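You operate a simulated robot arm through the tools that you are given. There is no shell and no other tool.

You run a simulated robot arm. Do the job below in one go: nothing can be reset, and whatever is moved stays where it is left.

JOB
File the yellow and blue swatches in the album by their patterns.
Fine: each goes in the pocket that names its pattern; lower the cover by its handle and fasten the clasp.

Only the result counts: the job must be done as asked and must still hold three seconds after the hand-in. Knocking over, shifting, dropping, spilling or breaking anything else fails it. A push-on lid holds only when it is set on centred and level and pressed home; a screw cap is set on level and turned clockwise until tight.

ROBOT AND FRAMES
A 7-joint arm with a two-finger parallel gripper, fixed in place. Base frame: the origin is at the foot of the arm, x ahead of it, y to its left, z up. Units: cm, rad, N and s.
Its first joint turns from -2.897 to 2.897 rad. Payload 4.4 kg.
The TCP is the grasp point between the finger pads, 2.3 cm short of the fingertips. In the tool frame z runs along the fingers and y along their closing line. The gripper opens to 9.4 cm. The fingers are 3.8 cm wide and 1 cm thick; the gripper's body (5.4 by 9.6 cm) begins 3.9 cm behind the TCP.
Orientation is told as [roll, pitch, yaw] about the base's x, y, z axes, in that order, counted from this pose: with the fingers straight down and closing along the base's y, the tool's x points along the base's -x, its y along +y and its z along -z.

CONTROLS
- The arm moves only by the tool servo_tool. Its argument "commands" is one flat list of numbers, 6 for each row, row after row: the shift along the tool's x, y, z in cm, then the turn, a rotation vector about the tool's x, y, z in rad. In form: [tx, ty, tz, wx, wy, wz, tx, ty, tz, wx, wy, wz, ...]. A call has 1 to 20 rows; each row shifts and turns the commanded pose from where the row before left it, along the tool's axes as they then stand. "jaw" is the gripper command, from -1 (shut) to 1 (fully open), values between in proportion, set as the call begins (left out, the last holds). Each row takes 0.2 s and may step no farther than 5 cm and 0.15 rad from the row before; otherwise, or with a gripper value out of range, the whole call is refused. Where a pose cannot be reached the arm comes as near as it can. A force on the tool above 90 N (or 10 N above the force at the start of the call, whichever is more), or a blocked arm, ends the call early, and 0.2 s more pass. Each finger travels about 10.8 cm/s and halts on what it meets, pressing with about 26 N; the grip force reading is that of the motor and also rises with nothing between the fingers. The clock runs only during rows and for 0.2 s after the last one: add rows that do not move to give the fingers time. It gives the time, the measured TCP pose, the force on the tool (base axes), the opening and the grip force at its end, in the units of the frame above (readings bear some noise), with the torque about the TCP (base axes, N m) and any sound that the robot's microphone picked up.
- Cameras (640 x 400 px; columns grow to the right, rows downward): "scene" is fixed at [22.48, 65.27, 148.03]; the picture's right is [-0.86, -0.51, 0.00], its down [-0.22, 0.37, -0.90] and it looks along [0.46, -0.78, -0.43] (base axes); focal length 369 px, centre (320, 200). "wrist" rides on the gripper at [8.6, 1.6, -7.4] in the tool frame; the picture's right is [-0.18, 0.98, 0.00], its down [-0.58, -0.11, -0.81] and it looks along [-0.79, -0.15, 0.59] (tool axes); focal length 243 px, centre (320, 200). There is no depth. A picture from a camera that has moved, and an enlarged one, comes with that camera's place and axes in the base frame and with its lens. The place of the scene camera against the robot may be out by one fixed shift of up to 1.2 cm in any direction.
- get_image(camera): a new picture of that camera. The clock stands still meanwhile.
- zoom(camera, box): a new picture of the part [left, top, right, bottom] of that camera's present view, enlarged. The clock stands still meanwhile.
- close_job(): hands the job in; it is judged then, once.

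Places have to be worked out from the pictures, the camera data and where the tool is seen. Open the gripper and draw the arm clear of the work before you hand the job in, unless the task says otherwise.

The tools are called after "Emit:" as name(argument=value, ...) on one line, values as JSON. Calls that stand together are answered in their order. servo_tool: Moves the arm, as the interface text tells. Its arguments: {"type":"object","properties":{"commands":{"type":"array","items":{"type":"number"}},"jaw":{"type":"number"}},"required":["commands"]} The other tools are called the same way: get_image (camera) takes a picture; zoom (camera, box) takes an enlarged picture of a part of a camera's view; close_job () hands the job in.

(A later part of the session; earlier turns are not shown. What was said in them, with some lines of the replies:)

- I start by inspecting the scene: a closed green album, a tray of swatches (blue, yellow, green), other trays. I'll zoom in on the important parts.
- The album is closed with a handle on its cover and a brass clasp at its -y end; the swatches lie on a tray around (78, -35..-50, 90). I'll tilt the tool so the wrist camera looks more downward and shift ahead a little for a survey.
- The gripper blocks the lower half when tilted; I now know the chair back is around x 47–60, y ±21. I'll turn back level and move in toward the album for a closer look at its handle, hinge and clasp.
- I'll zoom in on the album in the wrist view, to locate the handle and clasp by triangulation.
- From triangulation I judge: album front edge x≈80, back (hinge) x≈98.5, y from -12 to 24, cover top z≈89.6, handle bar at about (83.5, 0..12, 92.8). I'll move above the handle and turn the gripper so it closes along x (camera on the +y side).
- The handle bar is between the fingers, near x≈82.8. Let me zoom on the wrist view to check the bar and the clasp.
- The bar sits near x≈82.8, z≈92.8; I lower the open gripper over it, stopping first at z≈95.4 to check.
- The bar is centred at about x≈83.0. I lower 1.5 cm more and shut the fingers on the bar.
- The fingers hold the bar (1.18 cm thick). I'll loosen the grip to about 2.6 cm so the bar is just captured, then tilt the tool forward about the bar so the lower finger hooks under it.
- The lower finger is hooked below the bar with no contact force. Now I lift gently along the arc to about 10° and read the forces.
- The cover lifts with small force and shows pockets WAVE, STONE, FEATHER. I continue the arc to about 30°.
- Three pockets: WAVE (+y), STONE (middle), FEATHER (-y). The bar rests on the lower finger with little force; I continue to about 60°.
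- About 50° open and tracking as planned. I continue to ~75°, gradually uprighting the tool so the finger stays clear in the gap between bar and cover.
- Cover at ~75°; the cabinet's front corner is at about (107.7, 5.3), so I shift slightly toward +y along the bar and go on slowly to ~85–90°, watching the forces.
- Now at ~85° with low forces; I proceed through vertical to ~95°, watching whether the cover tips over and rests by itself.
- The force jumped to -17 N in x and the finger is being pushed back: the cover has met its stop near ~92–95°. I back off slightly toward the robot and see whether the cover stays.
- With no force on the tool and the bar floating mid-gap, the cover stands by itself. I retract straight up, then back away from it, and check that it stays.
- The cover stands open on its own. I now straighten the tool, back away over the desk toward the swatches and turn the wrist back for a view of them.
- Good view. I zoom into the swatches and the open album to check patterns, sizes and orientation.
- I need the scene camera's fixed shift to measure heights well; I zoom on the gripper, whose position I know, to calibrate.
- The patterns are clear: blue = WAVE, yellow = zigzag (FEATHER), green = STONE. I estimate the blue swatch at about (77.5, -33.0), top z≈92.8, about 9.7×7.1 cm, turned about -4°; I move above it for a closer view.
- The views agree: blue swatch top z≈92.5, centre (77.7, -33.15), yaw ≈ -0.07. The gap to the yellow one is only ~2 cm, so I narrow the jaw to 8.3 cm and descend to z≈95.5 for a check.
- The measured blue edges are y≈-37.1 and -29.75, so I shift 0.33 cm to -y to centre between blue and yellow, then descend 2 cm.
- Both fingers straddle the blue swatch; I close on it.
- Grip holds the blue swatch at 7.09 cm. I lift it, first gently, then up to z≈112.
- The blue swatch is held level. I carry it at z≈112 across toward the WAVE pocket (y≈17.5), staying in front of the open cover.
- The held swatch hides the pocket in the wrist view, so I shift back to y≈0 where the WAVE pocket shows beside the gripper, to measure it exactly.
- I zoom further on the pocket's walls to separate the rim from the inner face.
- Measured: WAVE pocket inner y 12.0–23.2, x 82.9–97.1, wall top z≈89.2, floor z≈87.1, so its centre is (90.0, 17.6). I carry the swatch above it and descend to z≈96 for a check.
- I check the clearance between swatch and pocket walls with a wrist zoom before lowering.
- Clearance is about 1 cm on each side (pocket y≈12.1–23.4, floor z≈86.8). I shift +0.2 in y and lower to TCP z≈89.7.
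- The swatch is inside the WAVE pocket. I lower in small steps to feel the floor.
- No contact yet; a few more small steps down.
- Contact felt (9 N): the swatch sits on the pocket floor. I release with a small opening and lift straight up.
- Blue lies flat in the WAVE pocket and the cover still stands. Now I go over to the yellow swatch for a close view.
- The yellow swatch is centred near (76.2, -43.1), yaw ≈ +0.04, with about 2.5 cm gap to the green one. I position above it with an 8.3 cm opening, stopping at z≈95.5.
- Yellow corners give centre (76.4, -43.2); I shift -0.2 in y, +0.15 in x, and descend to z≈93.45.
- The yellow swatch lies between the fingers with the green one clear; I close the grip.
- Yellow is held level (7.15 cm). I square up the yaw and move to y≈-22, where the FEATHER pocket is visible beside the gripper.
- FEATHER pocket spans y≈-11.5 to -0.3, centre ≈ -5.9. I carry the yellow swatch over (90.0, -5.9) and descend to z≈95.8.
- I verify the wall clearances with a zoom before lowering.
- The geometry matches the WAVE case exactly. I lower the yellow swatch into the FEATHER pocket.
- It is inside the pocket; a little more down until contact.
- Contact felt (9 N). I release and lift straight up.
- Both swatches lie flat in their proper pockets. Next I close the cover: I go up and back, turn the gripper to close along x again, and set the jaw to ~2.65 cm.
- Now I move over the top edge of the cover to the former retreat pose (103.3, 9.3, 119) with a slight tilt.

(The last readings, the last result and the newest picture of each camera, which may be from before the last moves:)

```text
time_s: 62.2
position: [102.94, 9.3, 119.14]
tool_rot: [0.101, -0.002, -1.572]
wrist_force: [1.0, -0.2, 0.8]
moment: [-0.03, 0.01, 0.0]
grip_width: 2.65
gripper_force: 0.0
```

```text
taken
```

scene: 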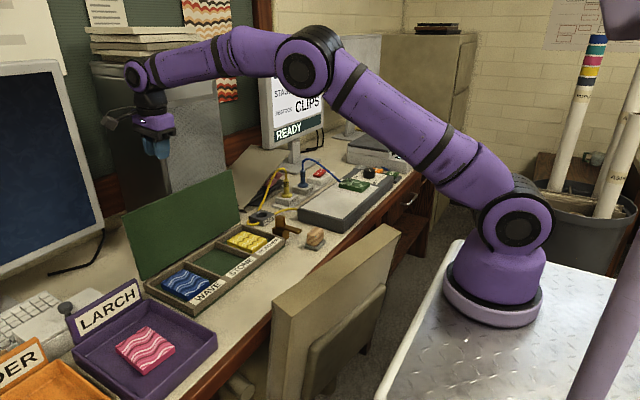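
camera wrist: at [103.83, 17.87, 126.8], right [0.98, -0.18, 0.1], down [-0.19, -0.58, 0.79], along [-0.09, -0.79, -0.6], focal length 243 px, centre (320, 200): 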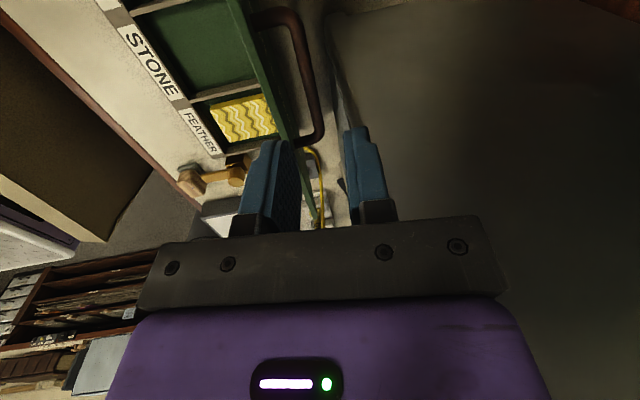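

The bar lies at about x=103.2 as before. I lower to z≈110 and recheck alignment before entering around the bar.

Emit:
servo_tool(commands=[0, -0.253, 3.02, 0, 0, 0, 0, -0.253, 3.02, 0, 0, 0, 0, -0.253, 3.02, 0, 0, 0])

Emit:
get_image(camera="wrist")

Emit:
zoom(camera="wrist", box=[220, 60, 420, 230])

```text
time_s: 63.0
position: [103.02, 9.29, 110.15]
tool_rot: [0.102, 0.0, -1.571]
wrist_force: [-0.2, 0.6, 0.3]
moment: [-0.01, -0.03, -0.01]
grip_width: 2.64
gripper_force: 0.0
```

```text
taken
camera wrist: at [103.92, 17.89, 117.73], right [0.98, -0.18, 0.1], down [-0.19, -0.58, 0.79], along [-0.09, -0.79, -0.6], focal length 243 px, centre (320, 200)
```

wrist: 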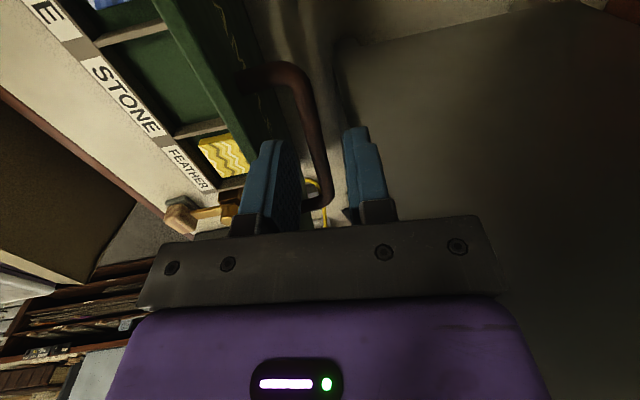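

```text
2.35 times, centred on (320, 145) of wrist
camera zoom: at [103.92, 17.89, 117.73], right [0.98, -0.18, 0.1], down [-0.19, -0.58, 0.79], along [-0.09, -0.79, -0.6], focal length 571 px, centre (320, 329)
```

zoom: 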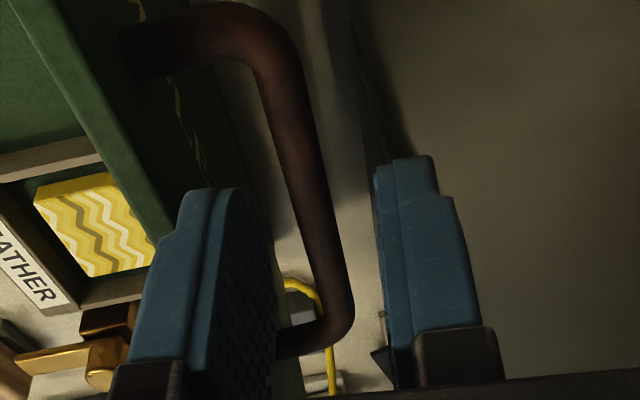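

Bar at x≈103.25, centred for entry. I lower 4.5 cm so the fingers straddle it.

Emit:
servo_tool(commands=[0, -0.11, 1.5, 0, 0, 0, 0, -0.11, 1.5, 0, 0, 0, 0, -0.11, 1.5, 0, 0, 0])

Emit:
servo_tool(commands=[0, 0, 0, 0, 0, 0, 0, 0, 0, 0, 0, 0], jaw=-0.58)

Emit:
get_image(camera="wrist")

```text
time_s: 63.8
position: [103.38, 9.27, 105.62]
tool_rot: [0.1, -0.001, -1.57]
wrist_force: [-0.7, 0.9, 0.3]
moment: [0.0, 0.0, 0.01]
grip_width: 2.67
gripper_force: 0.1
```

```text
time_s: 64.4
position: [103.24, 9.26, 105.47]
tool_rot: [0.1, 0.001, -1.57]
wrist_force: [-5.8, -0.8, -1.6]
moment: [-0.06, 0.06, 0.03]
grip_width: 2.26
gripper_force: 3.2
```

```text
taken
camera wrist: at [104.18, 17.95, 113.15], right [0.98, -0.18, 0.1], down [-0.19, -0.58, 0.79], along [-0.09, -0.79, -0.6], focal length 243 px, centre (320, 200)
```

wrist: 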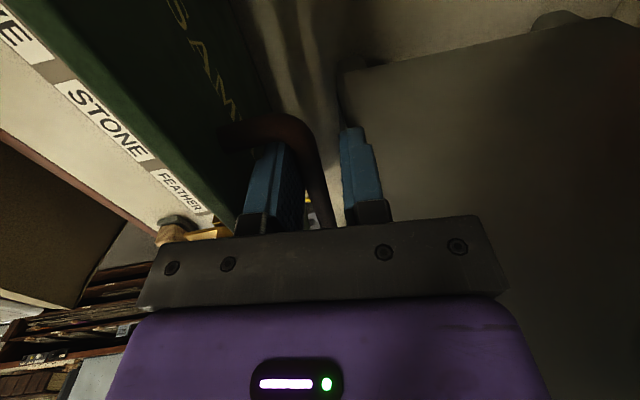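

The bar is captured between the fingers. I start the reverse arc, pulling the cover gently from ~95° to ~85°.

Emit:
servo_tool(commands=[0, -0.675, -0.2, -0.025, 0, 0, 0, -0.675, -0.2, -0.025, 0, 0, 0, -0.7, -0.217, -0.0375, 0, 0, 0, -0.7, -0.217, -0.0375, 0, 0])

Emit:
get_image(camera="wrist")

Emit:
get_image(camera="scene")

```text
time_s: 65.4
position: [100.72, 9.42, 106.03]
tool_rot: [0.226, -0.002, -1.57]
wrist_force: [0.1, -0.2, 0.7]
moment: [-0.03, 0.06, 0.03]
grip_width: 1.94
gripper_force: 0.0
```

```text
taken
camera wrist: at [100.54, 18.12, 113.61], right [0.96, -0.18, 0.22], down [-0.29, -0.58, 0.76], along [-0.01, -0.79, -0.61], focal length 243 px, centre (320, 200)
```

wrist: 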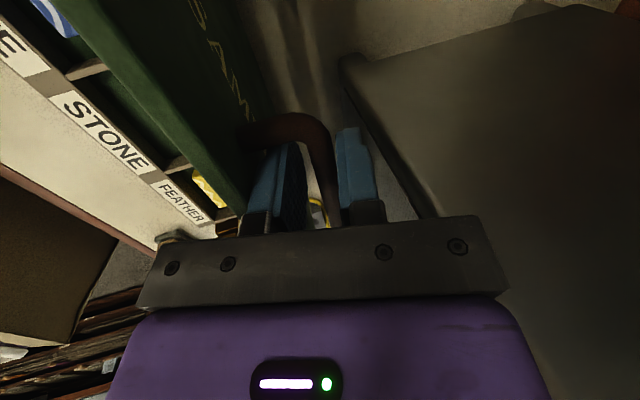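

```text
taken
```

scene: 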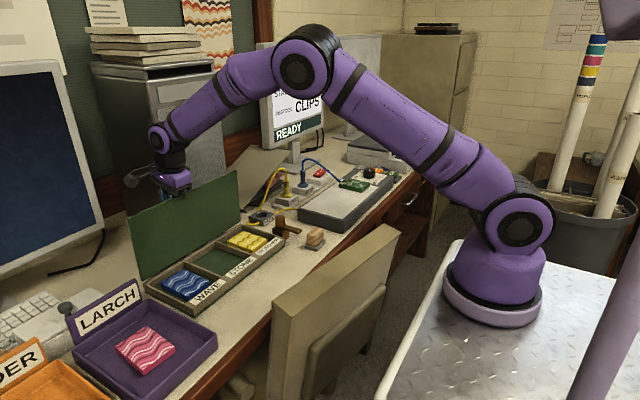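

The cover follows. I continue lowering from ~85° to ~60°.

Emit:
servo_tool(commands=[0, -0.7, -0.21, -0.0375, 0, 0, 0, -0.7, -0.21, -0.0375, 0, 0, 0, -0.703, -0.202, -0.0375, 0, 0, 0, -0.703, -0.202, -0.0375, 0, 0, 0, -0.705, -0.193, -0.0375, 0, 0, 0, -0.705, -0.193, -0.0375, 0, 0, 0, -0.708, -0.186, -0.0375, 0, 0, 0, -0.708, -0.186, -0.0375, 0, 0, 0, -0.71, -0.177, -0.0375, 0, 0, 0, -0.71, -0.177, -0.0375, 0, 0])

Emit:
get_image(camera="wrist")

Emit:
get_image(camera="scene")

```text
time_s: 67.6
position: [93.42, 9.49, 105.1]
tool_rot: [0.6, -0.001, -1.571]
wrist_force: [-0.5, 0.0, 0.4]
moment: [0.01, -0.01, -0.02]
grip_width: 1.97
gripper_force: 0.1
```

```text
taken
camera wrist: at [90.48, 18.05, 112.14], right [0.81, -0.18, 0.55], down [-0.55, -0.58, 0.6], along [0.21, -0.79, -0.57], focal length 243 px, centre (320, 200)
```

wrist: 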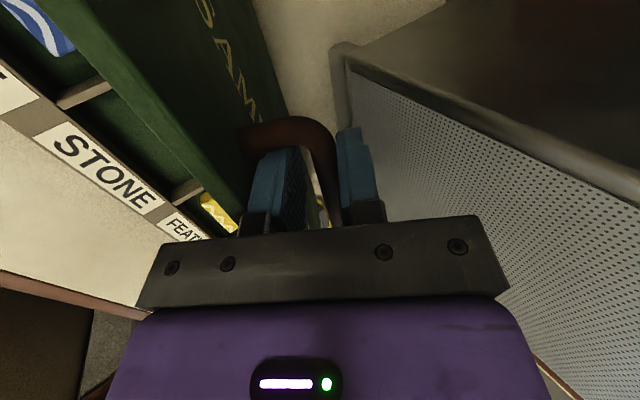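

```text
taken
```

scene: 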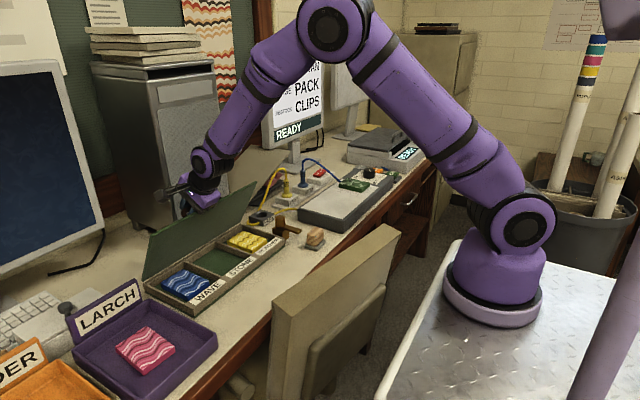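

Tracking well with almost no force. I continue from ~60° to ~30°.

Emit:
servo_tool(commands=[0, -0.677, -0.216, 0, 0, 0, 0, -0.677, -0.216, 0, 0, 0, 0, -0.677, -0.216, 0, 0, 0, 0, -0.677, -0.216, 0, 0, 0, 0, -0.692, -0.021, 0, 0, 0, 0, -0.692, -0.021, 0, 0, 0, 0, -0.692, -0.021, 0, 0, 0, 0, -0.692, -0.021, 0, 0, 0, 0, -0.684, 0.1, 0, 0, 0, 0, -0.684, 0.1, 0, 0, 0, 0, -0.684, 0.1, 0, 0, 0, 0, -0.684, 0.1, 0, 0, 0])

Emit:
get_image(camera="wrist")

Emit:
zoom(camera="scene", box=[110, 170, 310, 310])

```text
time_s: 70.2
position: [86.35, 9.53, 100.84]
tool_rot: [0.601, 0.0, -1.572]
wrist_force: [-0.1, 0.6, 0.1]
moment: [-0.04, 0.0, 0.01]
grip_width: 1.98
gripper_force: 0.1
```

```text
taken
camera wrist: at [83.4, 18.02, 107.94], right [0.81, -0.19, 0.55], down [-0.55, -0.58, 0.6], along [0.21, -0.79, -0.57], focal length 243 px, centre (320, 200)
```

wrist: 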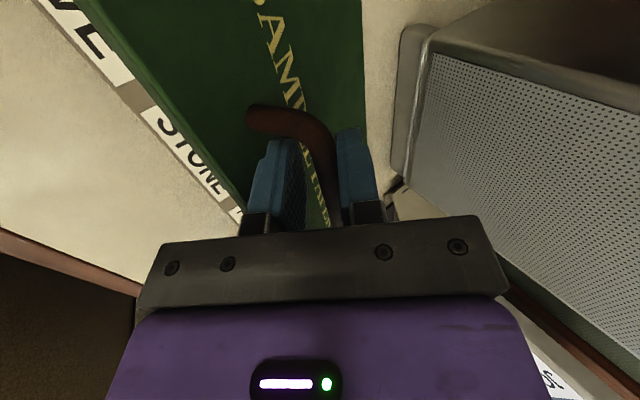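

```text
2.86 times, centred on (210, 240) of scene
camera zoom: at [22.48, 65.27, 148.03], right [-0.86, -0.51, 0.0], down [-0.22, 0.37, -0.9], along [0.46, -0.78, -0.43], focal length 1055 px, centre (634, 86)
```

zoom: 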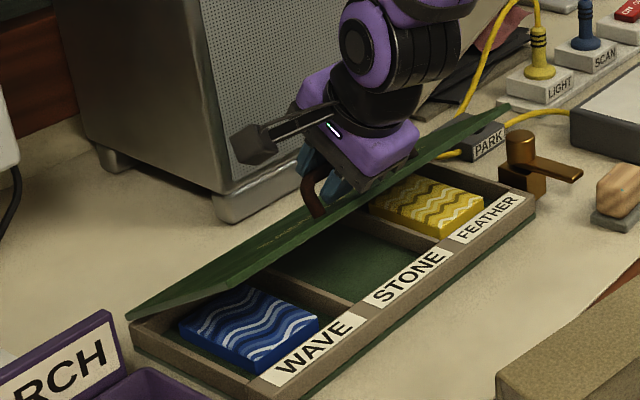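

The hinge has some friction and the upper finger guides the cover down. I continue from ~30° to ~10°.

Emit:
servo_tool(commands=[0, -0.657, 0.217, 0, 0, 0, 0, -0.657, 0.217, 0, 0, 0, 0, -0.657, 0.217, 0, 0, 0, 0, -0.657, 0.217, 0, 0, 0, 0, -0.609, 0.327, 0, 0, 0, 0, -0.609, 0.327, 0, 0, 0, 0, -0.609, 0.327, 0, 0, 0, 0, -0.609, 0.327, 0, 0, 0])

Emit:
get_image(camera="wrist")

Emit:
zoom(camera="scene", box=[110, 170, 310, 310])

```text
time_s: 72.0
position: [83.41, 9.33, 96.09]
tool_rot: [0.6, 0.001, -1.572]
wrist_force: [0.9, -0.8, 0.5]
moment: [0.02, 0.04, -0.01]
grip_width: 1.98
gripper_force: 0.0
```

```text
taken
camera wrist: at [80.49, 18.07, 103.27], right [0.81, -0.18, 0.55], down [-0.55, -0.58, 0.6], along [0.21, -0.79, -0.57], focal length 243 px, centre (320, 200)
```

wrist: 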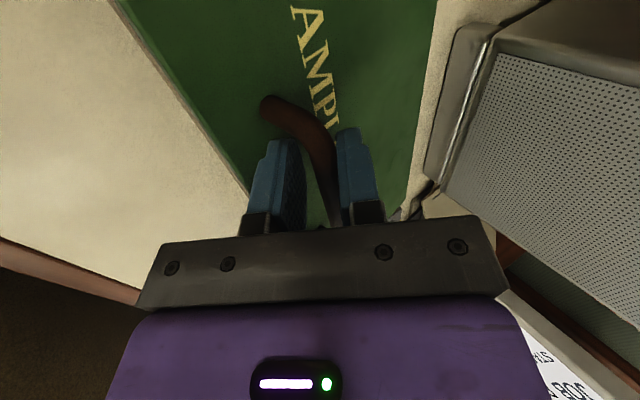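

```text
2.86 times, centred on (210, 240) of scene
camera zoom: at [22.48, 65.27, 148.03], right [-0.86, -0.51, 0.0], down [-0.22, 0.37, -0.9], along [0.46, -0.78, -0.43], focal length 1055 px, centre (634, 86)
```

zoom: 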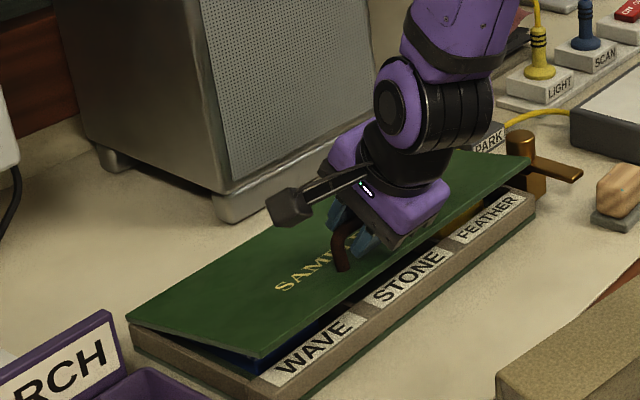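

I bring it down the last 10° in small rows.

Emit:
servo_tool(commands=[0, -0.543, 0.408, 0, 0, 0, 0, -0.543, 0.408, 0, 0, 0, 0, -0.543, 0.408, 0, 0, 0, 0, -0.4, 0.35, 0, 0, 0])

Emit:
get_image(camera="wrist")

Emit:
zoom(camera="scene", box=[110, 190, 310, 330])

```text
time_s: 73.0
position: [82.59, 9.38, 93.75]
tool_rot: [0.599, -0.002, -1.57]
wrist_force: [-0.8, -1.2, 1.1]
moment: [0.01, 0.01, 0.01]
grip_width: 1.95
gripper_force: 0.1
```

```text
taken
camera wrist: at [79.69, 17.99, 100.81], right [0.81, -0.18, 0.55], down [-0.55, -0.58, 0.6], along [0.21, -0.79, -0.57], focal length 243 px, centre (320, 200)
```

wrist: 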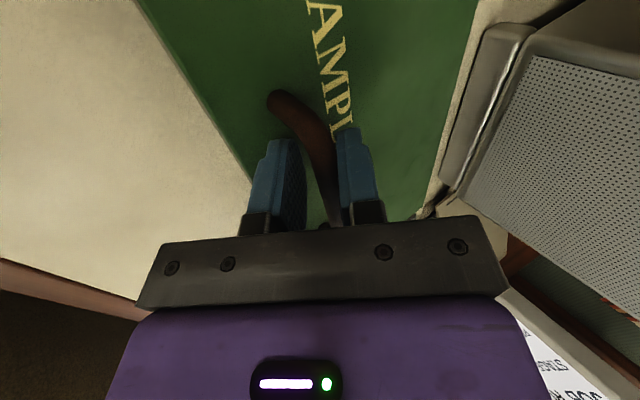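

```text
2.86 times, centred on (210, 260) of scene
camera zoom: at [22.48, 65.27, 148.03], right [-0.86, -0.51, 0.0], down [-0.22, 0.37, -0.9], along [0.46, -0.78, -0.43], focal length 1055 px, centre (634, 29)
```

zoom: 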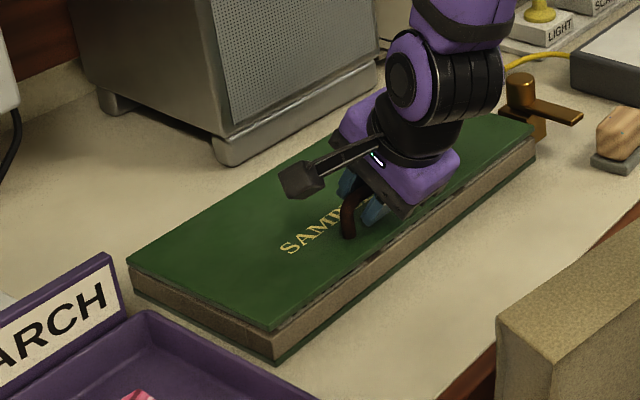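

Almost closed, a few mm remain. I nudge further down and read the force.

Emit:
servo_tool(commands=[0, -0.2, 0.15, 0, 0, 0, 0, -0.2, 0.12, 0, 0, 0])

Emit:
zoom(camera="scene", box=[130, 200, 310, 320])

Emit:
zoom(camera="wrist", box=[130, 30, 420, 230])

```text
time_s: 73.6
position: [82.52, 9.44, 93.26]
tool_rot: [0.601, 0.001, -1.571]
wrist_force: [0.7, 1.3, 1.1]
moment: [0.0, 0.01, -0.03]
grip_width: 2.03
gripper_force: 0.6
```

```text
3.33 times, centred on (220, 260) of scene
camera zoom: at [22.48, 65.27, 148.03], right [-0.86, -0.51, 0.0], down [-0.22, 0.37, -0.9], along [0.46, -0.78, -0.43], focal length 1231 px, centre (653, 0)
```

zoom: 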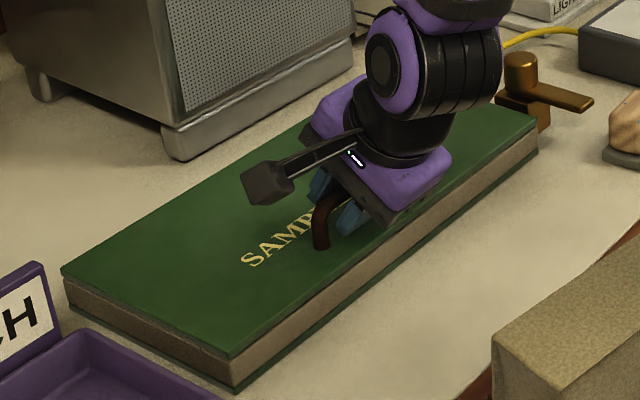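

```text
2.00 times, centred on (275, 130) of wrist
camera zoom: at [79.53, 18.02, 100.41], right [0.81, -0.18, 0.56], down [-0.54, -0.58, 0.6], along [0.21, -0.79, -0.57], focal length 485 px, centre (410, 340)
```

zoom: 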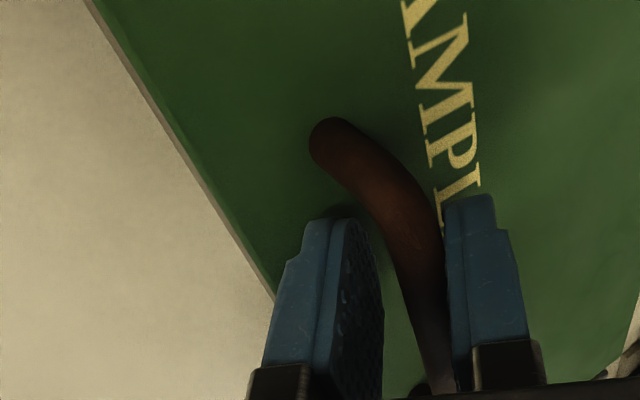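

The cover is closed flush. I relieve the finger contact and withdraw along the finger direction, without dragging the handle.

Emit:
servo_tool(commands=[0, 0.25, 0, 0, 0, 0, 0, 0, -1, 0, 0, 0, 0, 0, -2, 0, 0, 0, 0, 0, -3, 0, 0, 0, 0, 0, -3, 0, 0, 0, 0, 0, -3, 0, 0, 0])

Emit:
get_image(camera="wrist")

Emit:
get_image(camera="scene")

```text
time_s: 75.0
position: [75.88, 9.51, 103.36]
tool_rot: [0.599, -0.001, -1.57]
wrist_force: [-0.1, 0.2, 0.2]
moment: [0.03, 0.03, 0.0]
grip_width: 1.97
gripper_force: 0.1
```

```text
taken
camera wrist: at [73.08, 18.23, 110.39], right [0.81, -0.18, 0.55], down [-0.54, -0.58, 0.6], along [0.21, -0.79, -0.57], focal length 243 px, centre (320, 200)
```

wrist: 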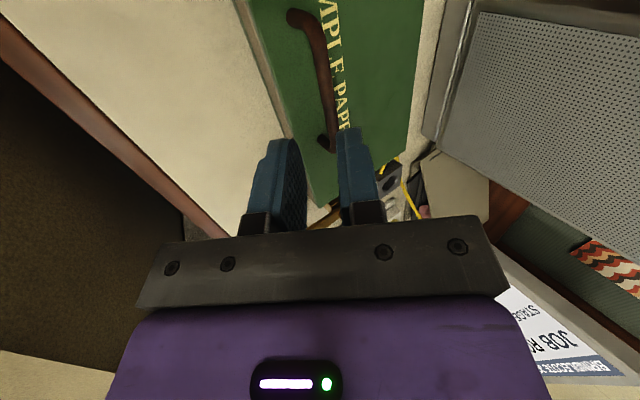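

```text
taken
```

scene: 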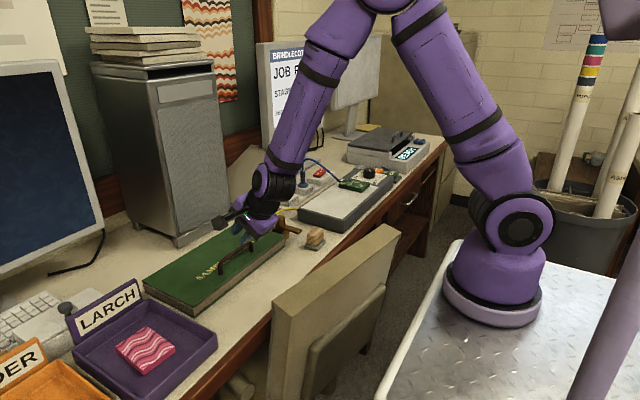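

The cover is shut and released. I straighten the tool, rise, turn back to yaw 0 and look at the clasp.

Emit:
servo_tool(commands=[0, 0, 0, 0.15, 0, 0, 0, 0, 0, 0.15, 0, 0, 0, 0, 0, 0.15, 0, 0, 0, 0, 0, 0.15, 0, 0, -4.5, 0, -1.5, 0, 0, 0, -4.5, 0, -1.5, 0, 0, 0, -4.5, 0, -1.5, 0, 0, 0, -4.5, 0, -1.5, 0, 0, 0, -2, 0, 0, 0, 0, 0])

Emit:
servo_tool(commands=[0, 0, 0, 0, 0, -0.15, 0, 0, 0, 0, 0, -0.15, 0, 0, 0, 0, 0, -0.15, 0, 0, 0, 0, 0, -0.15, 0, 0, 0, 0, 0, -0.15, 0, 0, 0, 0, 0, -0.15, 0, 0, 0, 0, 0, -0.15, 0, 0, 0, 0, 0, -0.15, 0, 0, 0, 0, 0, -0.15, 0, 0, 0, 0, 0, -0.15, 0, 0, 0, 0, 0, -0.0708], jaw=0.7)

Emit:
get_image(camera="wrist")

Emit:
zoom(camera="scene", box=[220, 190, 340, 270])

```text
time_s: 77.0
position: [75.97, -10.55, 109.53]
tool_rot: [0.001, 0.001, -1.571]
wrist_force: [-0.2, 0.8, -0.1]
moment: [-0.06, 0.0, 0.0]
grip_width: 1.97
gripper_force: 0.1
```

```text
time_s: 79.4
position: [75.93, -10.58, 109.28]
tool_rot: [-0.001, -0.001, 0.001]
wrist_force: [1.0, -0.5, -0.3]
moment: [-0.02, 0.02, 0.0]
grip_width: 8.01
gripper_force: 0.0
```

```text
taken
camera wrist: at [67.16, -8.94, 116.84], right [0.18, 0.98, 0.0], down [0.58, -0.11, 0.81], along [0.79, -0.15, -0.59], focal length 243 px, centre (320, 200)
```

wrist: 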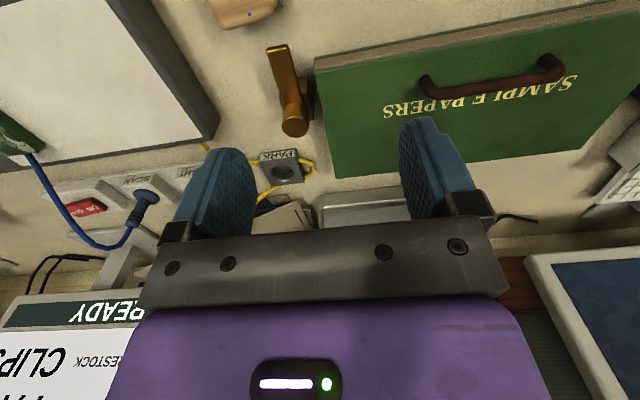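

```text
5.00 times, centred on (280, 230) of scene
camera zoom: at [22.48, 65.27, 148.03], right [-0.86, -0.51, 0.0], down [-0.22, 0.37, -0.9], along [0.46, -0.78, -0.43], focal length 1846 px, centre (520, 50)
```

zoom: 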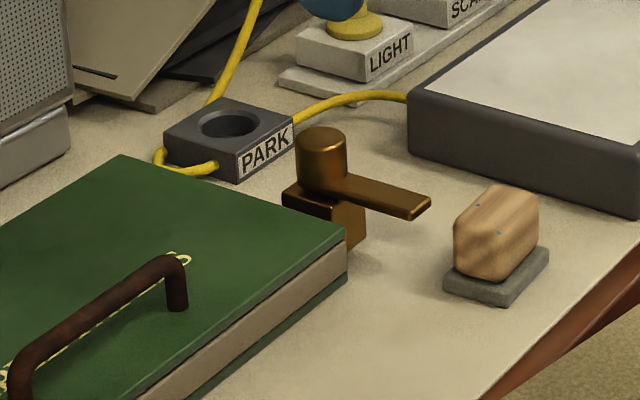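

The clasp has a round knob with a lever pointing to -x; turned clockwise (seen from above) by 90° the lever will lie over the cover. I zoom to find the knob's axis.

Emit:
zoom(camera="wrist", box=[230, 30, 350, 160])

Emit:
zoom(camera="scene", box=[260, 205, 320, 255])

```text
3.08 times, centred on (290, 95) of wrist
camera zoom: at [67.16, -8.94, 116.84], right [0.18, 0.98, 0.0], down [0.58, -0.11, 0.81], along [0.79, -0.15, -0.59], focal length 746 px, centre (412, 523)
```

zoom: 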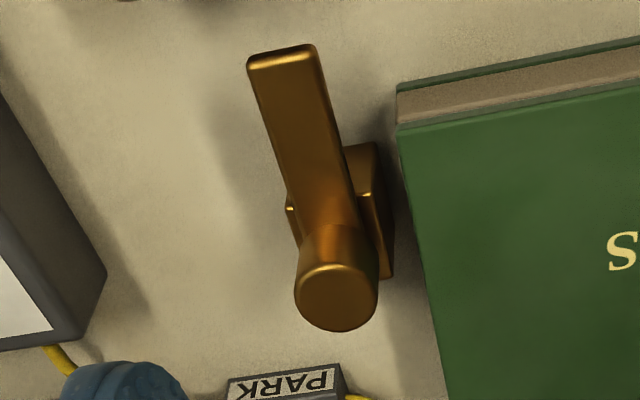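

```text
8.00 times, centred on (290, 230) of scene
camera zoom: at [22.48, 65.27, 148.03], right [-0.86, -0.51, 0.0], down [-0.22, 0.37, -0.9], along [0.46, -0.78, -0.43], focal length 2954 px, centre (560, -40)
```

zoom: 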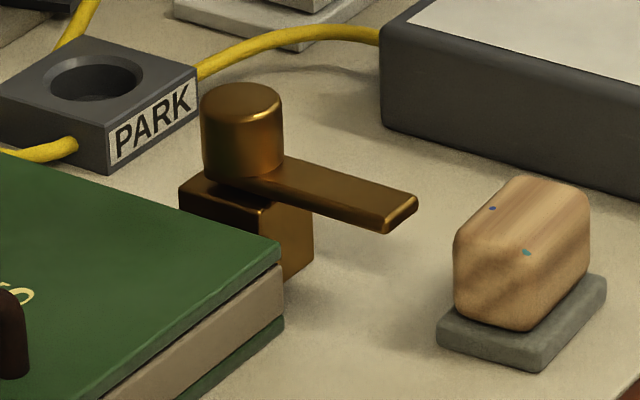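

Triangulation puts the knob axis at (84.0, -14.95), top z≈93.4, diameter ≈3.1 cm, lever at z≈90–91. I go above it with a 6 cm opening.

Emit:
servo_tool(commands=[-2.02, -1.09, 2.7, 0, 0, 0, -2.02, -1.09, 2.7, 0, 0, 0, -2.02, -1.09, 2.7, 0, 0, 0, -2.02, -1.09, 2.7, 0, 0, 0], jaw=0.277)

Emit:
get_image(camera="wrist")

Emit:
zoom(camera="scene", box=[230, 180, 330, 260])

```text
time_s: 80.4
position: [84.04, -15.0, 98.43]
tool_rot: [0.0, -0.004, -0.001]
wrist_force: [-1.4, -0.5, 0.2]
moment: [0.01, -0.03, -0.03]
grip_width: 6.02
gripper_force: 0.1
```

```text
taken
camera wrist: at [75.31, -13.38, 105.9], right [0.18, 0.98, 0.0], down [0.58, -0.11, 0.81], along [0.79, -0.15, -0.59], focal length 243 px, centre (320, 200)
```

wrist: 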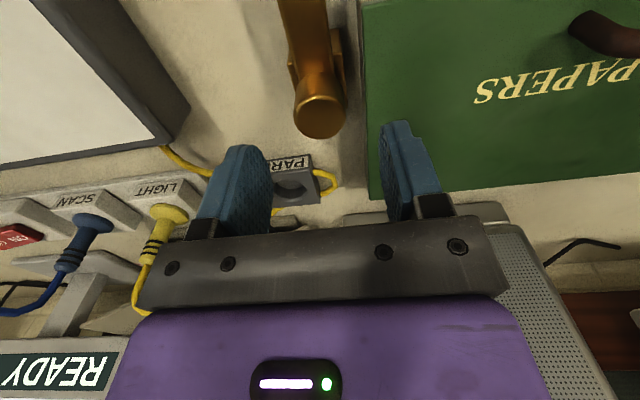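

```text
5.00 times, centred on (280, 220) of scene
camera zoom: at [22.48, 65.27, 148.03], right [-0.86, -0.51, 0.0], down [-0.22, 0.37, -0.9], along [0.46, -0.78, -0.43], focal length 1846 px, centre (520, 100)
```

zoom: 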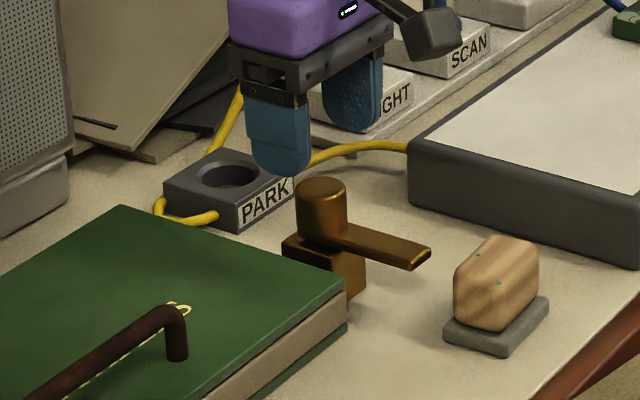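

Knob centre ≈ (83.8, -15.05). I adjust 0.2 cm and lower to z≈93.6 around the knob.

Emit:
servo_tool(commands=[0.2, -0.03, 1.6, 0, 0, 0, 0, 0, 1.6, 0, 0, 0, 0, 0, 1.6, 0, 0, 0])

Emit:
get_image(camera="wrist")

Emit:
zoom(camera="scene", box=[230, 180, 330, 260])

```text
time_s: 81.2
position: [83.64, -15.0, 93.73]
tool_rot: [0.0, 0.001, -0.002]
wrist_force: [-0.5, 0.8, 0.0]
moment: [-0.01, -0.03, -0.01]
grip_width: 5.99
gripper_force: 0.1
```

```text
taken
camera wrist: at [75.06, -13.32, 101.26], right [0.19, 0.98, 0.0], down [0.58, -0.11, 0.81], along [0.79, -0.15, -0.59], focal length 243 px, centre (320, 200)
```

wrist: 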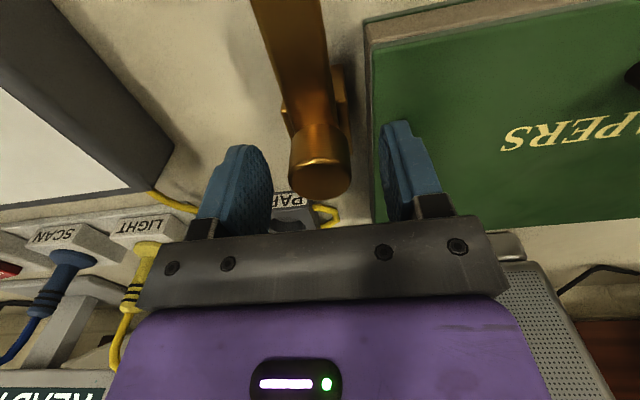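

```text
5.00 times, centred on (280, 220) of scene
camera zoom: at [22.48, 65.27, 148.03], right [-0.86, -0.51, 0.0], down [-0.22, 0.37, -0.9], along [0.46, -0.78, -0.43], focal length 1846 px, centre (520, 100)
```

zoom: 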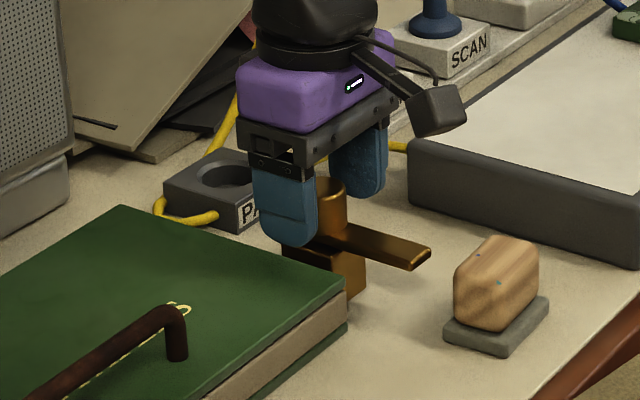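

The fingers straddle the knob centred on y; I close on it.

Emit:
servo_tool(commands=[-0.15, 0, 0, 0, 0, 0, 0, 0, 0, 0, 0, 0, 0, 0, 0, 0, 0, 0], jaw=-1)

Emit:
zoom(camera="wrist", box=[200, 80, 440, 230])

```text
time_s: 82.0
position: [83.71, -14.94, 93.73]
tool_rot: [-0.001, 0.002, -0.002]
wrist_force: [-8.0, -4.4, -0.4]
moment: [-0.11, 0.19, -0.02]
grip_width: 3.13
gripper_force: 44.7
```

```text
2.67 times, centred on (320, 155) of wrist
camera zoom: at [75.15, -13.38, 101.26], right [0.19, 0.98, 0.0], down [0.58, -0.11, 0.81], along [0.79, -0.15, -0.59], focal length 647 px, centre (320, 320)
```

zoom: 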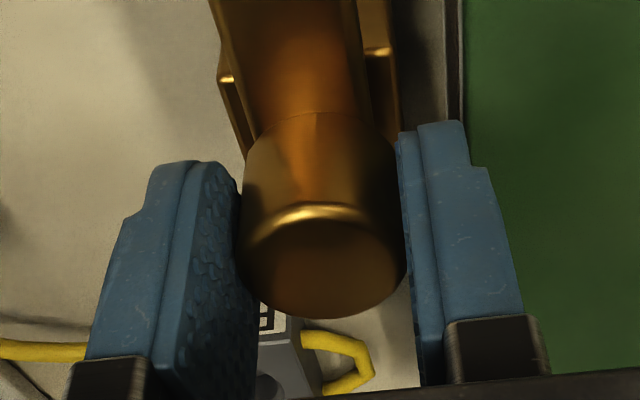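

Firm grip on the knob (3.13 cm). I twist clockwise (seen from above) by 0.3 rad first and check that the lever follows.

Emit:
servo_tool(commands=[0.05, 0, 0, 0, 0, 0.1, 0, 0, 0, 0, 0, 0.1, 0, 0, 0, 0, 0, 0.1])

Emit:
get_image(camera="wrist")

Emit:
zoom(camera="scene", box=[230, 180, 330, 260])

```text
time_s: 82.8
position: [83.84, -14.94, 93.78]
tool_rot: [0.0, 0.002, -0.302]
wrist_force: [-8.7, 1.6, 0.0]
moment: [-0.11, -0.28, 0.02]
grip_width: 3.1
gripper_force: 45.4
```

```text
taken
camera wrist: at [76.02, -10.84, 101.25], right [0.47, 0.88, 0.0], down [0.52, -0.28, 0.81], along [0.71, -0.38, -0.59], focal length 243 px, centre (320, 200)
```

wrist: 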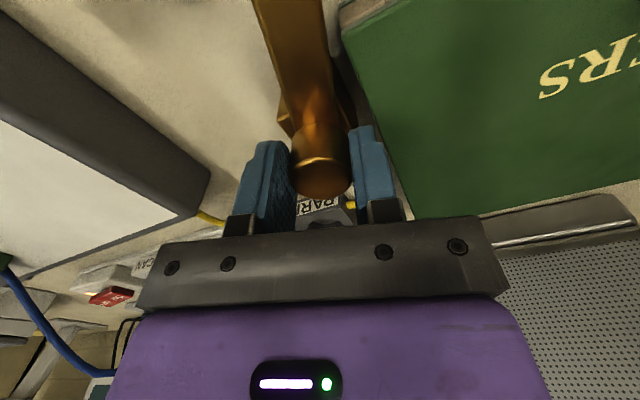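

```text
5.00 times, centred on (280, 220) of scene
camera zoom: at [22.48, 65.27, 148.03], right [-0.86, -0.51, 0.0], down [-0.22, 0.37, -0.9], along [0.46, -0.78, -0.43], focal length 1846 px, centre (520, 100)
```

zoom: 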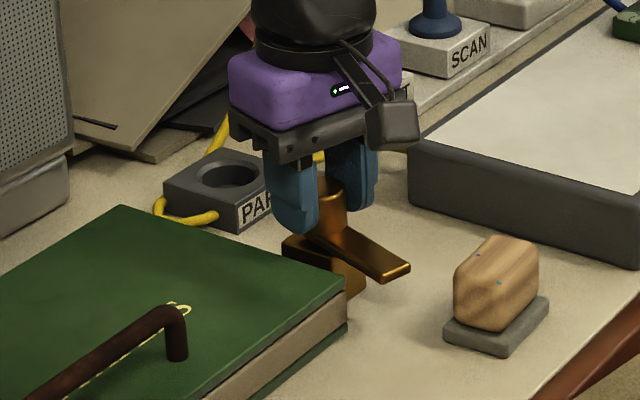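

The lever follows the twist toward the cover. I continue another 0.6 rad.

Emit:
servo_tool(commands=[0, 0, 0, 0, 0, 0.12, 0, 0, 0, 0, 0, 0.12, 0, 0, 0, 0, 0, 0.12, 0, 0, 0, 0, 0, 0.12, 0, 0, 0, 0, 0, 0.12])

Emit:
zoom(camera="scene", box=[230, 180, 330, 260])

Emit:
get_image(camera="wrist")

```text
time_s: 84.0
position: [83.9, -14.85, 93.83]
tool_rot: [0.001, -0.001, -0.902]
wrist_force: [0.0, 6.9, 3.1]
moment: [0.32, 0.1, 0.0]
grip_width: 3.11
gripper_force: 44.9
```

```text
5.00 times, centred on (280, 220) of scene
camera zoom: at [22.48, 65.27, 148.03], right [-0.86, -0.51, 0.0], down [-0.22, 0.37, -0.9], along [0.46, -0.78, -0.43], focal length 1846 px, centre (520, 100)
```

zoom: 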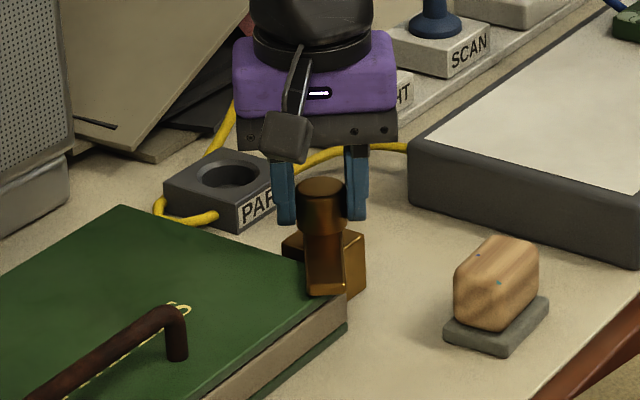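

```text
taken
camera wrist: at [79.76, -7.08, 101.25], right [0.89, 0.46, 0.0], down [0.27, -0.52, 0.81], along [0.38, -0.71, -0.59], focal length 243 px, centre (320, 200)
```

wrist: 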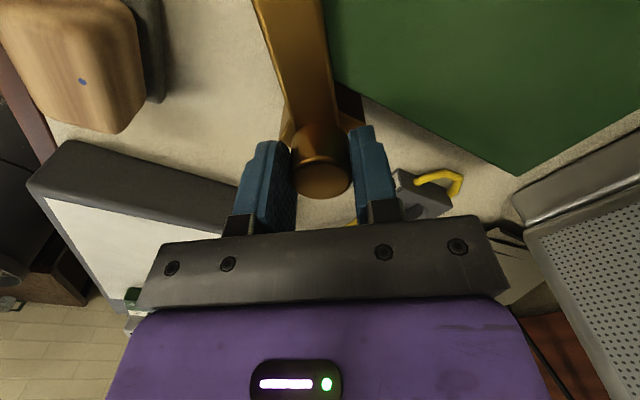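

The lever is now passing over the cover's corner. I continue to about 90°.

Emit:
servo_tool(commands=[0, 0, 0, 0, 0, 0.12, 0, 0, 0, 0, 0, 0.12, 0, 0, 0, 0, 0, 0.12, 0, 0, 0, 0, 0, 0.12, 0, 0, 0, 0, 0, 0.12])

Emit:
zoom(camera="scene", box=[230, 180, 330, 260])

Emit:
get_image(camera="wrist")

```text
time_s: 85.2
position: [83.89, -14.75, 93.77]
tool_rot: [0.004, -0.001, -1.504]
wrist_force: [24.1, 17.6, -1.5]
moment: [0.1, -0.58, 0.06]
grip_width: 3.1
gripper_force: 44.9
```

```text
5.00 times, centred on (280, 220) of scene
camera zoom: at [22.48, 65.27, 148.03], right [-0.86, -0.51, 0.0], down [-0.22, 0.37, -0.9], along [0.46, -0.78, -0.43], focal length 1846 px, centre (520, 100)
```

zoom: 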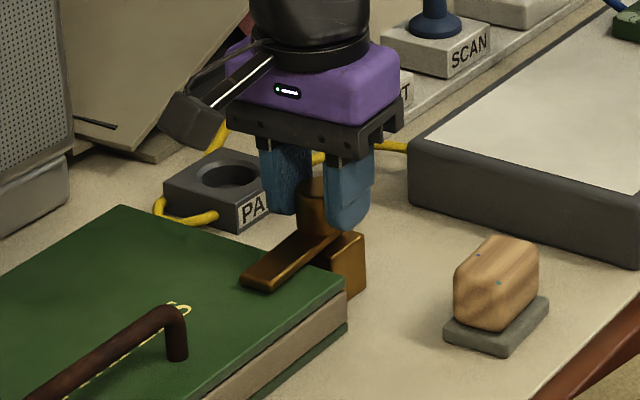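

```text
taken
camera wrist: at [84.97, -6.08, 101.25], right [0.99, -0.12, 0.0], down [-0.07, -0.59, 0.81], along [-0.09, -0.8, -0.59], focal length 243 px, centre (320, 200)
```

wrist: 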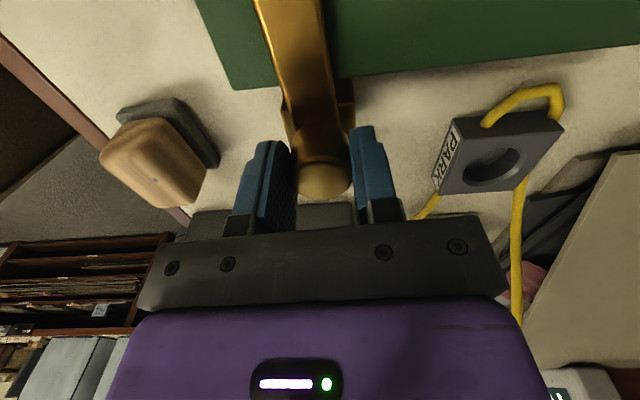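

The lever lies over the cover, with some side force from slight misalignment. I re-centre a little and turn to ~90° and slightly past to feel for the stop.

Emit:
servo_tool(commands=[0.08, 0.12, 0, 0, 0, 0.04, 0, 0, 0, 0, 0, 0.03])

Emit:
servo_tool(commands=[0, 0, 0, 0, 0, 0.05, 0, 0, 0, 0, 0, 0.05])

Emit:
zoom(camera="scene", box=[230, 180, 330, 260])

Emit:
get_image(camera="wrist")

```text
time_s: 85.8
position: [83.97, -14.8, 93.83]
tool_rot: [0.0, -0.001, -1.572]
wrist_force: [20.2, 17.0, 8.7]
moment: [0.61, -0.38, 0.04]
grip_width: 3.12
gripper_force: 44.5
```

```text
time_s: 86.4
position: [83.99, -14.97, 93.65]
tool_rot: [0.002, -0.002, -1.674]
wrist_force: [25.0, 7.9, 10.0]
moment: [-0.04, -0.56, 0.3]
grip_width: 3.12
gripper_force: 45.5
```

```text
5.00 times, centred on (280, 220) of scene
camera zoom: at [22.48, 65.27, 148.03], right [-0.86, -0.51, 0.0], down [-0.22, 0.37, -0.9], along [0.46, -0.78, -0.43], focal length 1846 px, centre (520, 100)
```

zoom: 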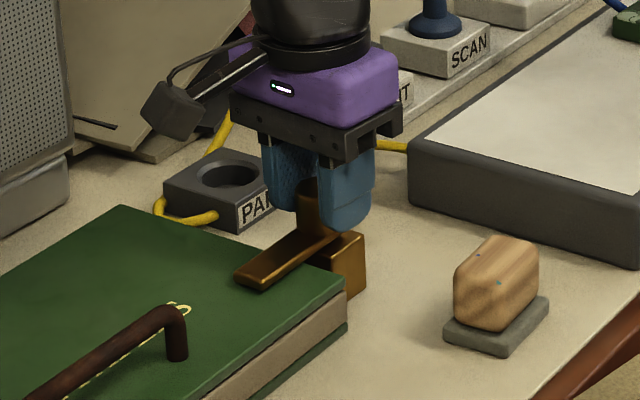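

```text
taken
camera wrist: at [86.48, -6.52, 101.24], right [0.96, -0.28, 0.0], down [-0.17, -0.57, 0.81], along [-0.23, -0.77, -0.59], focal length 243 px, centre (320, 200)
```

wrist: 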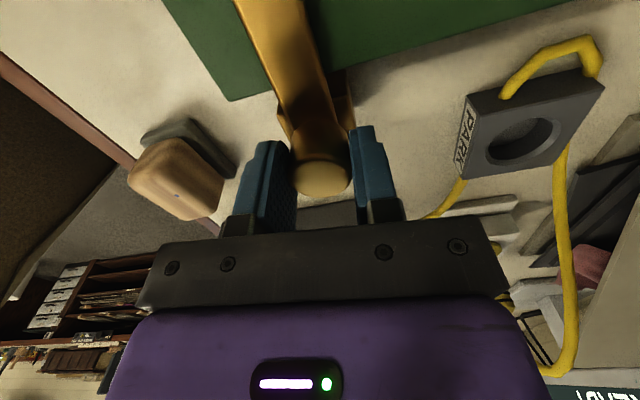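

The turning moment rose to 0.3 N·m and the grip slipped a bit: the lever has reached its stop, pointing +y over the cover. I open the fingers and lift off.

Emit:
servo_tool(commands=[0, 0, 0, 0, 0, 0, 0, 0, 0, 0, 0, 0], jaw=0.2)

Emit:
servo_tool(commands=[0, 0, -2, 0, 0, 0, 0, 0, -3, 0, 0, 0, 0, 0, -4, 0, 0, 0, 0, 0, -4, 0, 0, 0])

Emit:
get_image(camera="wrist")

Emit:
zoom(camera="scene", box=[140, 180, 340, 320])

```text
time_s: 87.0
position: [83.87, -14.85, 93.71]
tool_rot: [-0.001, 0.002, -1.672]
wrist_force: [-0.5, -0.5, -0.3]
moment: [0.02, -0.04, -0.04]
grip_width: 5.66
gripper_force: 0.0
```

```text
time_s: 88.0
position: [83.96, -14.94, 106.78]
tool_rot: [0.0, 0.001, -1.671]
wrist_force: [0.1, 0.4, -0.3]
moment: [0.02, -0.01, -0.01]
grip_width: 5.62
gripper_force: 0.0
```

```text
taken
camera wrist: at [86.5, -6.47, 114.21], right [0.96, -0.28, 0.0], down [-0.17, -0.57, 0.81], along [-0.23, -0.77, -0.59], focal length 243 px, centre (320, 200)
```

wrist: 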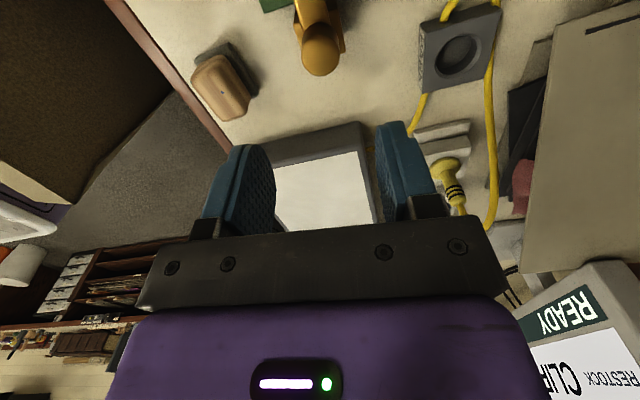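

```text
2.86 times, centred on (240, 250) of scene
camera zoom: at [22.48, 65.27, 148.03], right [-0.86, -0.51, 0.0], down [-0.22, 0.37, -0.9], along [0.46, -0.78, -0.43], focal length 1055 px, centre (549, 57)
```

zoom: 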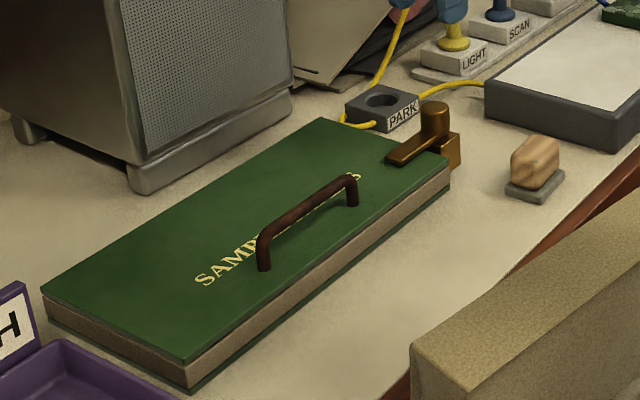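

The clasp lever now lies across the cover pointing +y. I turn the wrist back, retreat, and take a last close look.

Emit:
servo_tool(commands=[0, 0, 0, 0, 0, -0.15, 0, 0, 0, 0, 0, -0.15, 0, 0, 0, 0, 0, -0.15, 0, 0, 0, 0, 0, -0.15, 0, 0, 0, 0, 0, -0.15, 0, 0, 0, 0, 0, -0.15, 0, 0, 0, 0, 0, -0.15, 0, 0, 0, 0, 0, -0.15, 0, 0, 0, 0, 0, -0.15, 0, 0, 0, 0, 0, -0.15, 0, 0, 0, 0, 0, -0.15, 0, 0, 0, 0, 0, -0.021, 2.5, 1.5, -0.5, 0, 0, 0, 2.5, 1.5, -0.5, 0, 0, 0, 2.5, 1.5, -0.5, 0, 0, 0])

Emit:
get_image(camera="wrist")

Emit:
zoom(camera="wrist", box=[220, 20, 420, 160])

Emit:
zoom(camera="scene", box=[250, 195, 320, 250])

```text
time_s: 91.2
position: [76.5, -10.41, 108.26]
tool_rot: [0.001, -0.001, -0.002]
wrist_force: [0.0, 0.5, -1.4]
moment: [0.0, 0.04, -0.05]
grip_width: 5.65
gripper_force: 0.0
```

```text
taken
camera wrist: at [67.76, -8.77, 115.66], right [0.19, 0.98, 0.0], down [0.58, -0.11, 0.81], along [0.79, -0.15, -0.59], focal length 243 px, centre (320, 200)
```

wrist: 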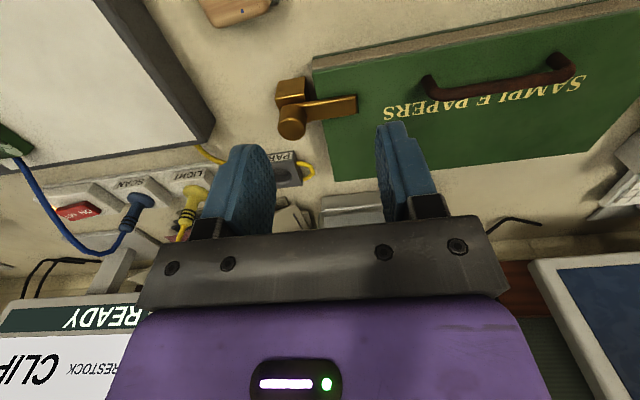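

```text
2.86 times, centred on (320, 90) of wrist
camera zoom: at [67.76, -8.77, 115.66], right [0.19, 0.98, 0.0], down [0.58, -0.11, 0.81], along [0.79, -0.15, -0.59], focal length 693 px, centre (320, 514)
```

zoom: 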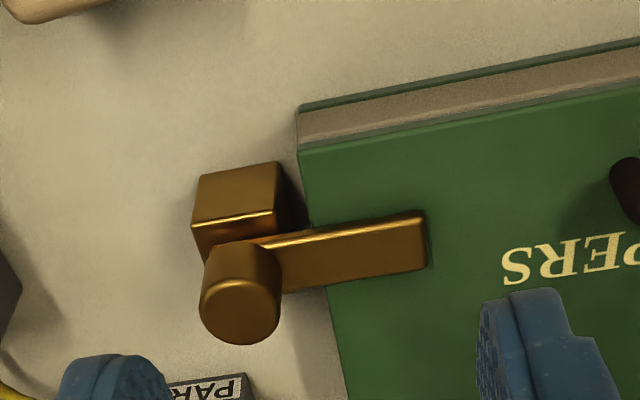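

```text
7.27 times, centred on (285, 222) of scene
camera zoom: at [22.48, 65.27, 148.03], right [-0.86, -0.51, 0.0], down [-0.22, 0.37, -0.9], along [0.46, -0.78, -0.43], focal length 2685 px, centre (574, 36)
```

zoom: 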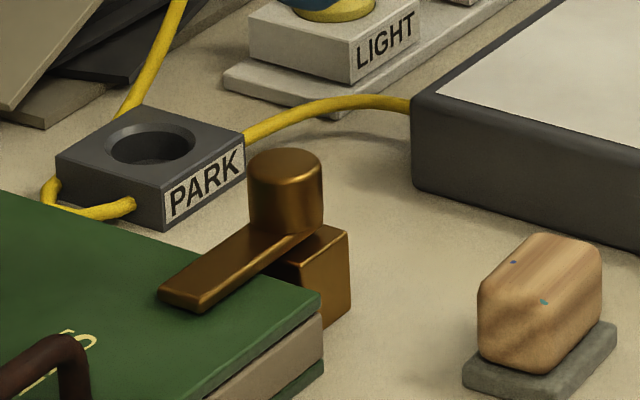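

The lever points straight along +y over the closed cover, and the cover is flush. I open the gripper fully and draw the arm back to its starting place.

Emit:
servo_tool(commands=[1.5, 1.74, -3.5, 0, 0, 0, 1.5, 1.74, -3.5, 0, 0, 0, 2.5, 1.74, -3, 0, 0, 0, 2.5, 1.74, -3, 0, 0, 0, 3, 1.74, -2.5, 0, 0, 0, 3, 1.74, -2.5, 0, 0, 0, 3.5, 1.74, -1.5, 0, 0, 0, 3.5, 1.74, -0.5, 0, 0, 0, 0, 0, 0, 0, 0, 0, 0, 0, 0, 0, 0, 0], jaw=1)

Emit:
get_image(camera="scene")

Emit:
get_image(camera="wrist")

Emit:
zoom(camera="scene", box=[130, 190, 330, 330])

```text
time_s: 93.4
position: [55.16, 3.5, 127.74]
tool_rot: [0.001, 0.0, -0.001]
wrist_force: [-0.1, -0.6, 0.1]
moment: [0.0, 0.01, 0.0]
grip_width: 9.4
gripper_force: 0.0
```

```text
taken
```

scene: 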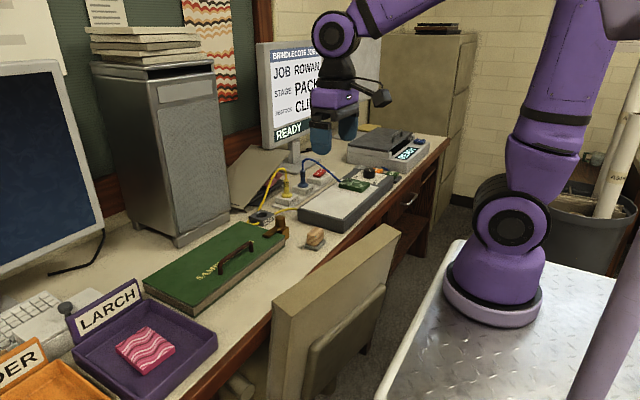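

```text
taken
camera wrist: at [46.54, 5.15, 135.38], right [0.19, 0.98, 0.0], down [0.58, -0.11, 0.81], along [0.79, -0.15, -0.59], focal length 243 px, centre (320, 200)
```

wrist: 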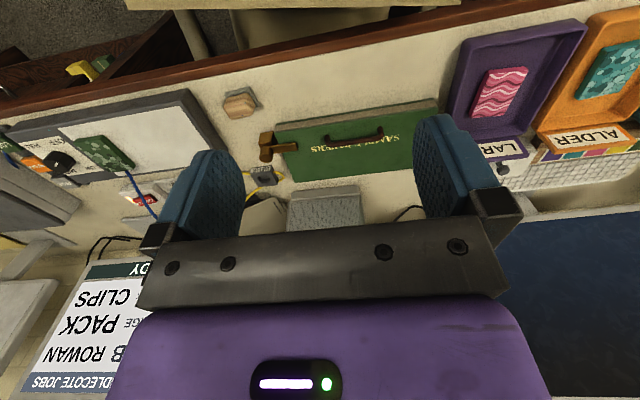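

```text
2.86 times, centred on (230, 260) of scene
camera zoom: at [22.48, 65.27, 148.03], right [-0.86, -0.51, 0.0], down [-0.22, 0.37, -0.9], along [0.46, -0.78, -0.43], focal length 1055 px, centre (577, 29)
```

zoom: 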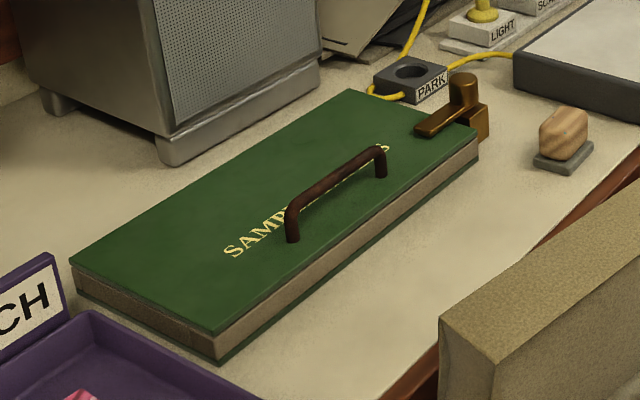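

The album is shut and clasped: blue is in WAVE, yellow in FEATHER, and the green swatch and everything else look undisturbed. The gripper is open and the arm is clear, so I hand the job in.

Emit:
close_job()

```text
The job is handed in.
```

The yellow and blue swatches are filed in the album, the cover is closed, and the clasp is fastened. I've handed the job in; no verdict came back, only confirmation that it was received.

- **Blue swatch:** its wavy pattern put it in the WAVE pocket. It lay flat on the pocket floor.
- **Yellow swatch:** its zigzag pattern put it in the FEATHER pocket, also lying flat. No pocket says "zigzag". I chose FEATHER because the green swatch's spots clearly match STONE and the blue one's curves match WAVE.
- **Cover:** I lowered it by its handle, and it looks flush with the album in the last pictures.
- **Clasp:** I turned the lever about 90°, until it met its stop. It now lies straight across the cover.

In the last pictures the green swatch, the trays and the other things on the desk look undisturbed. The gripper is open and the arm is back at its starting position.
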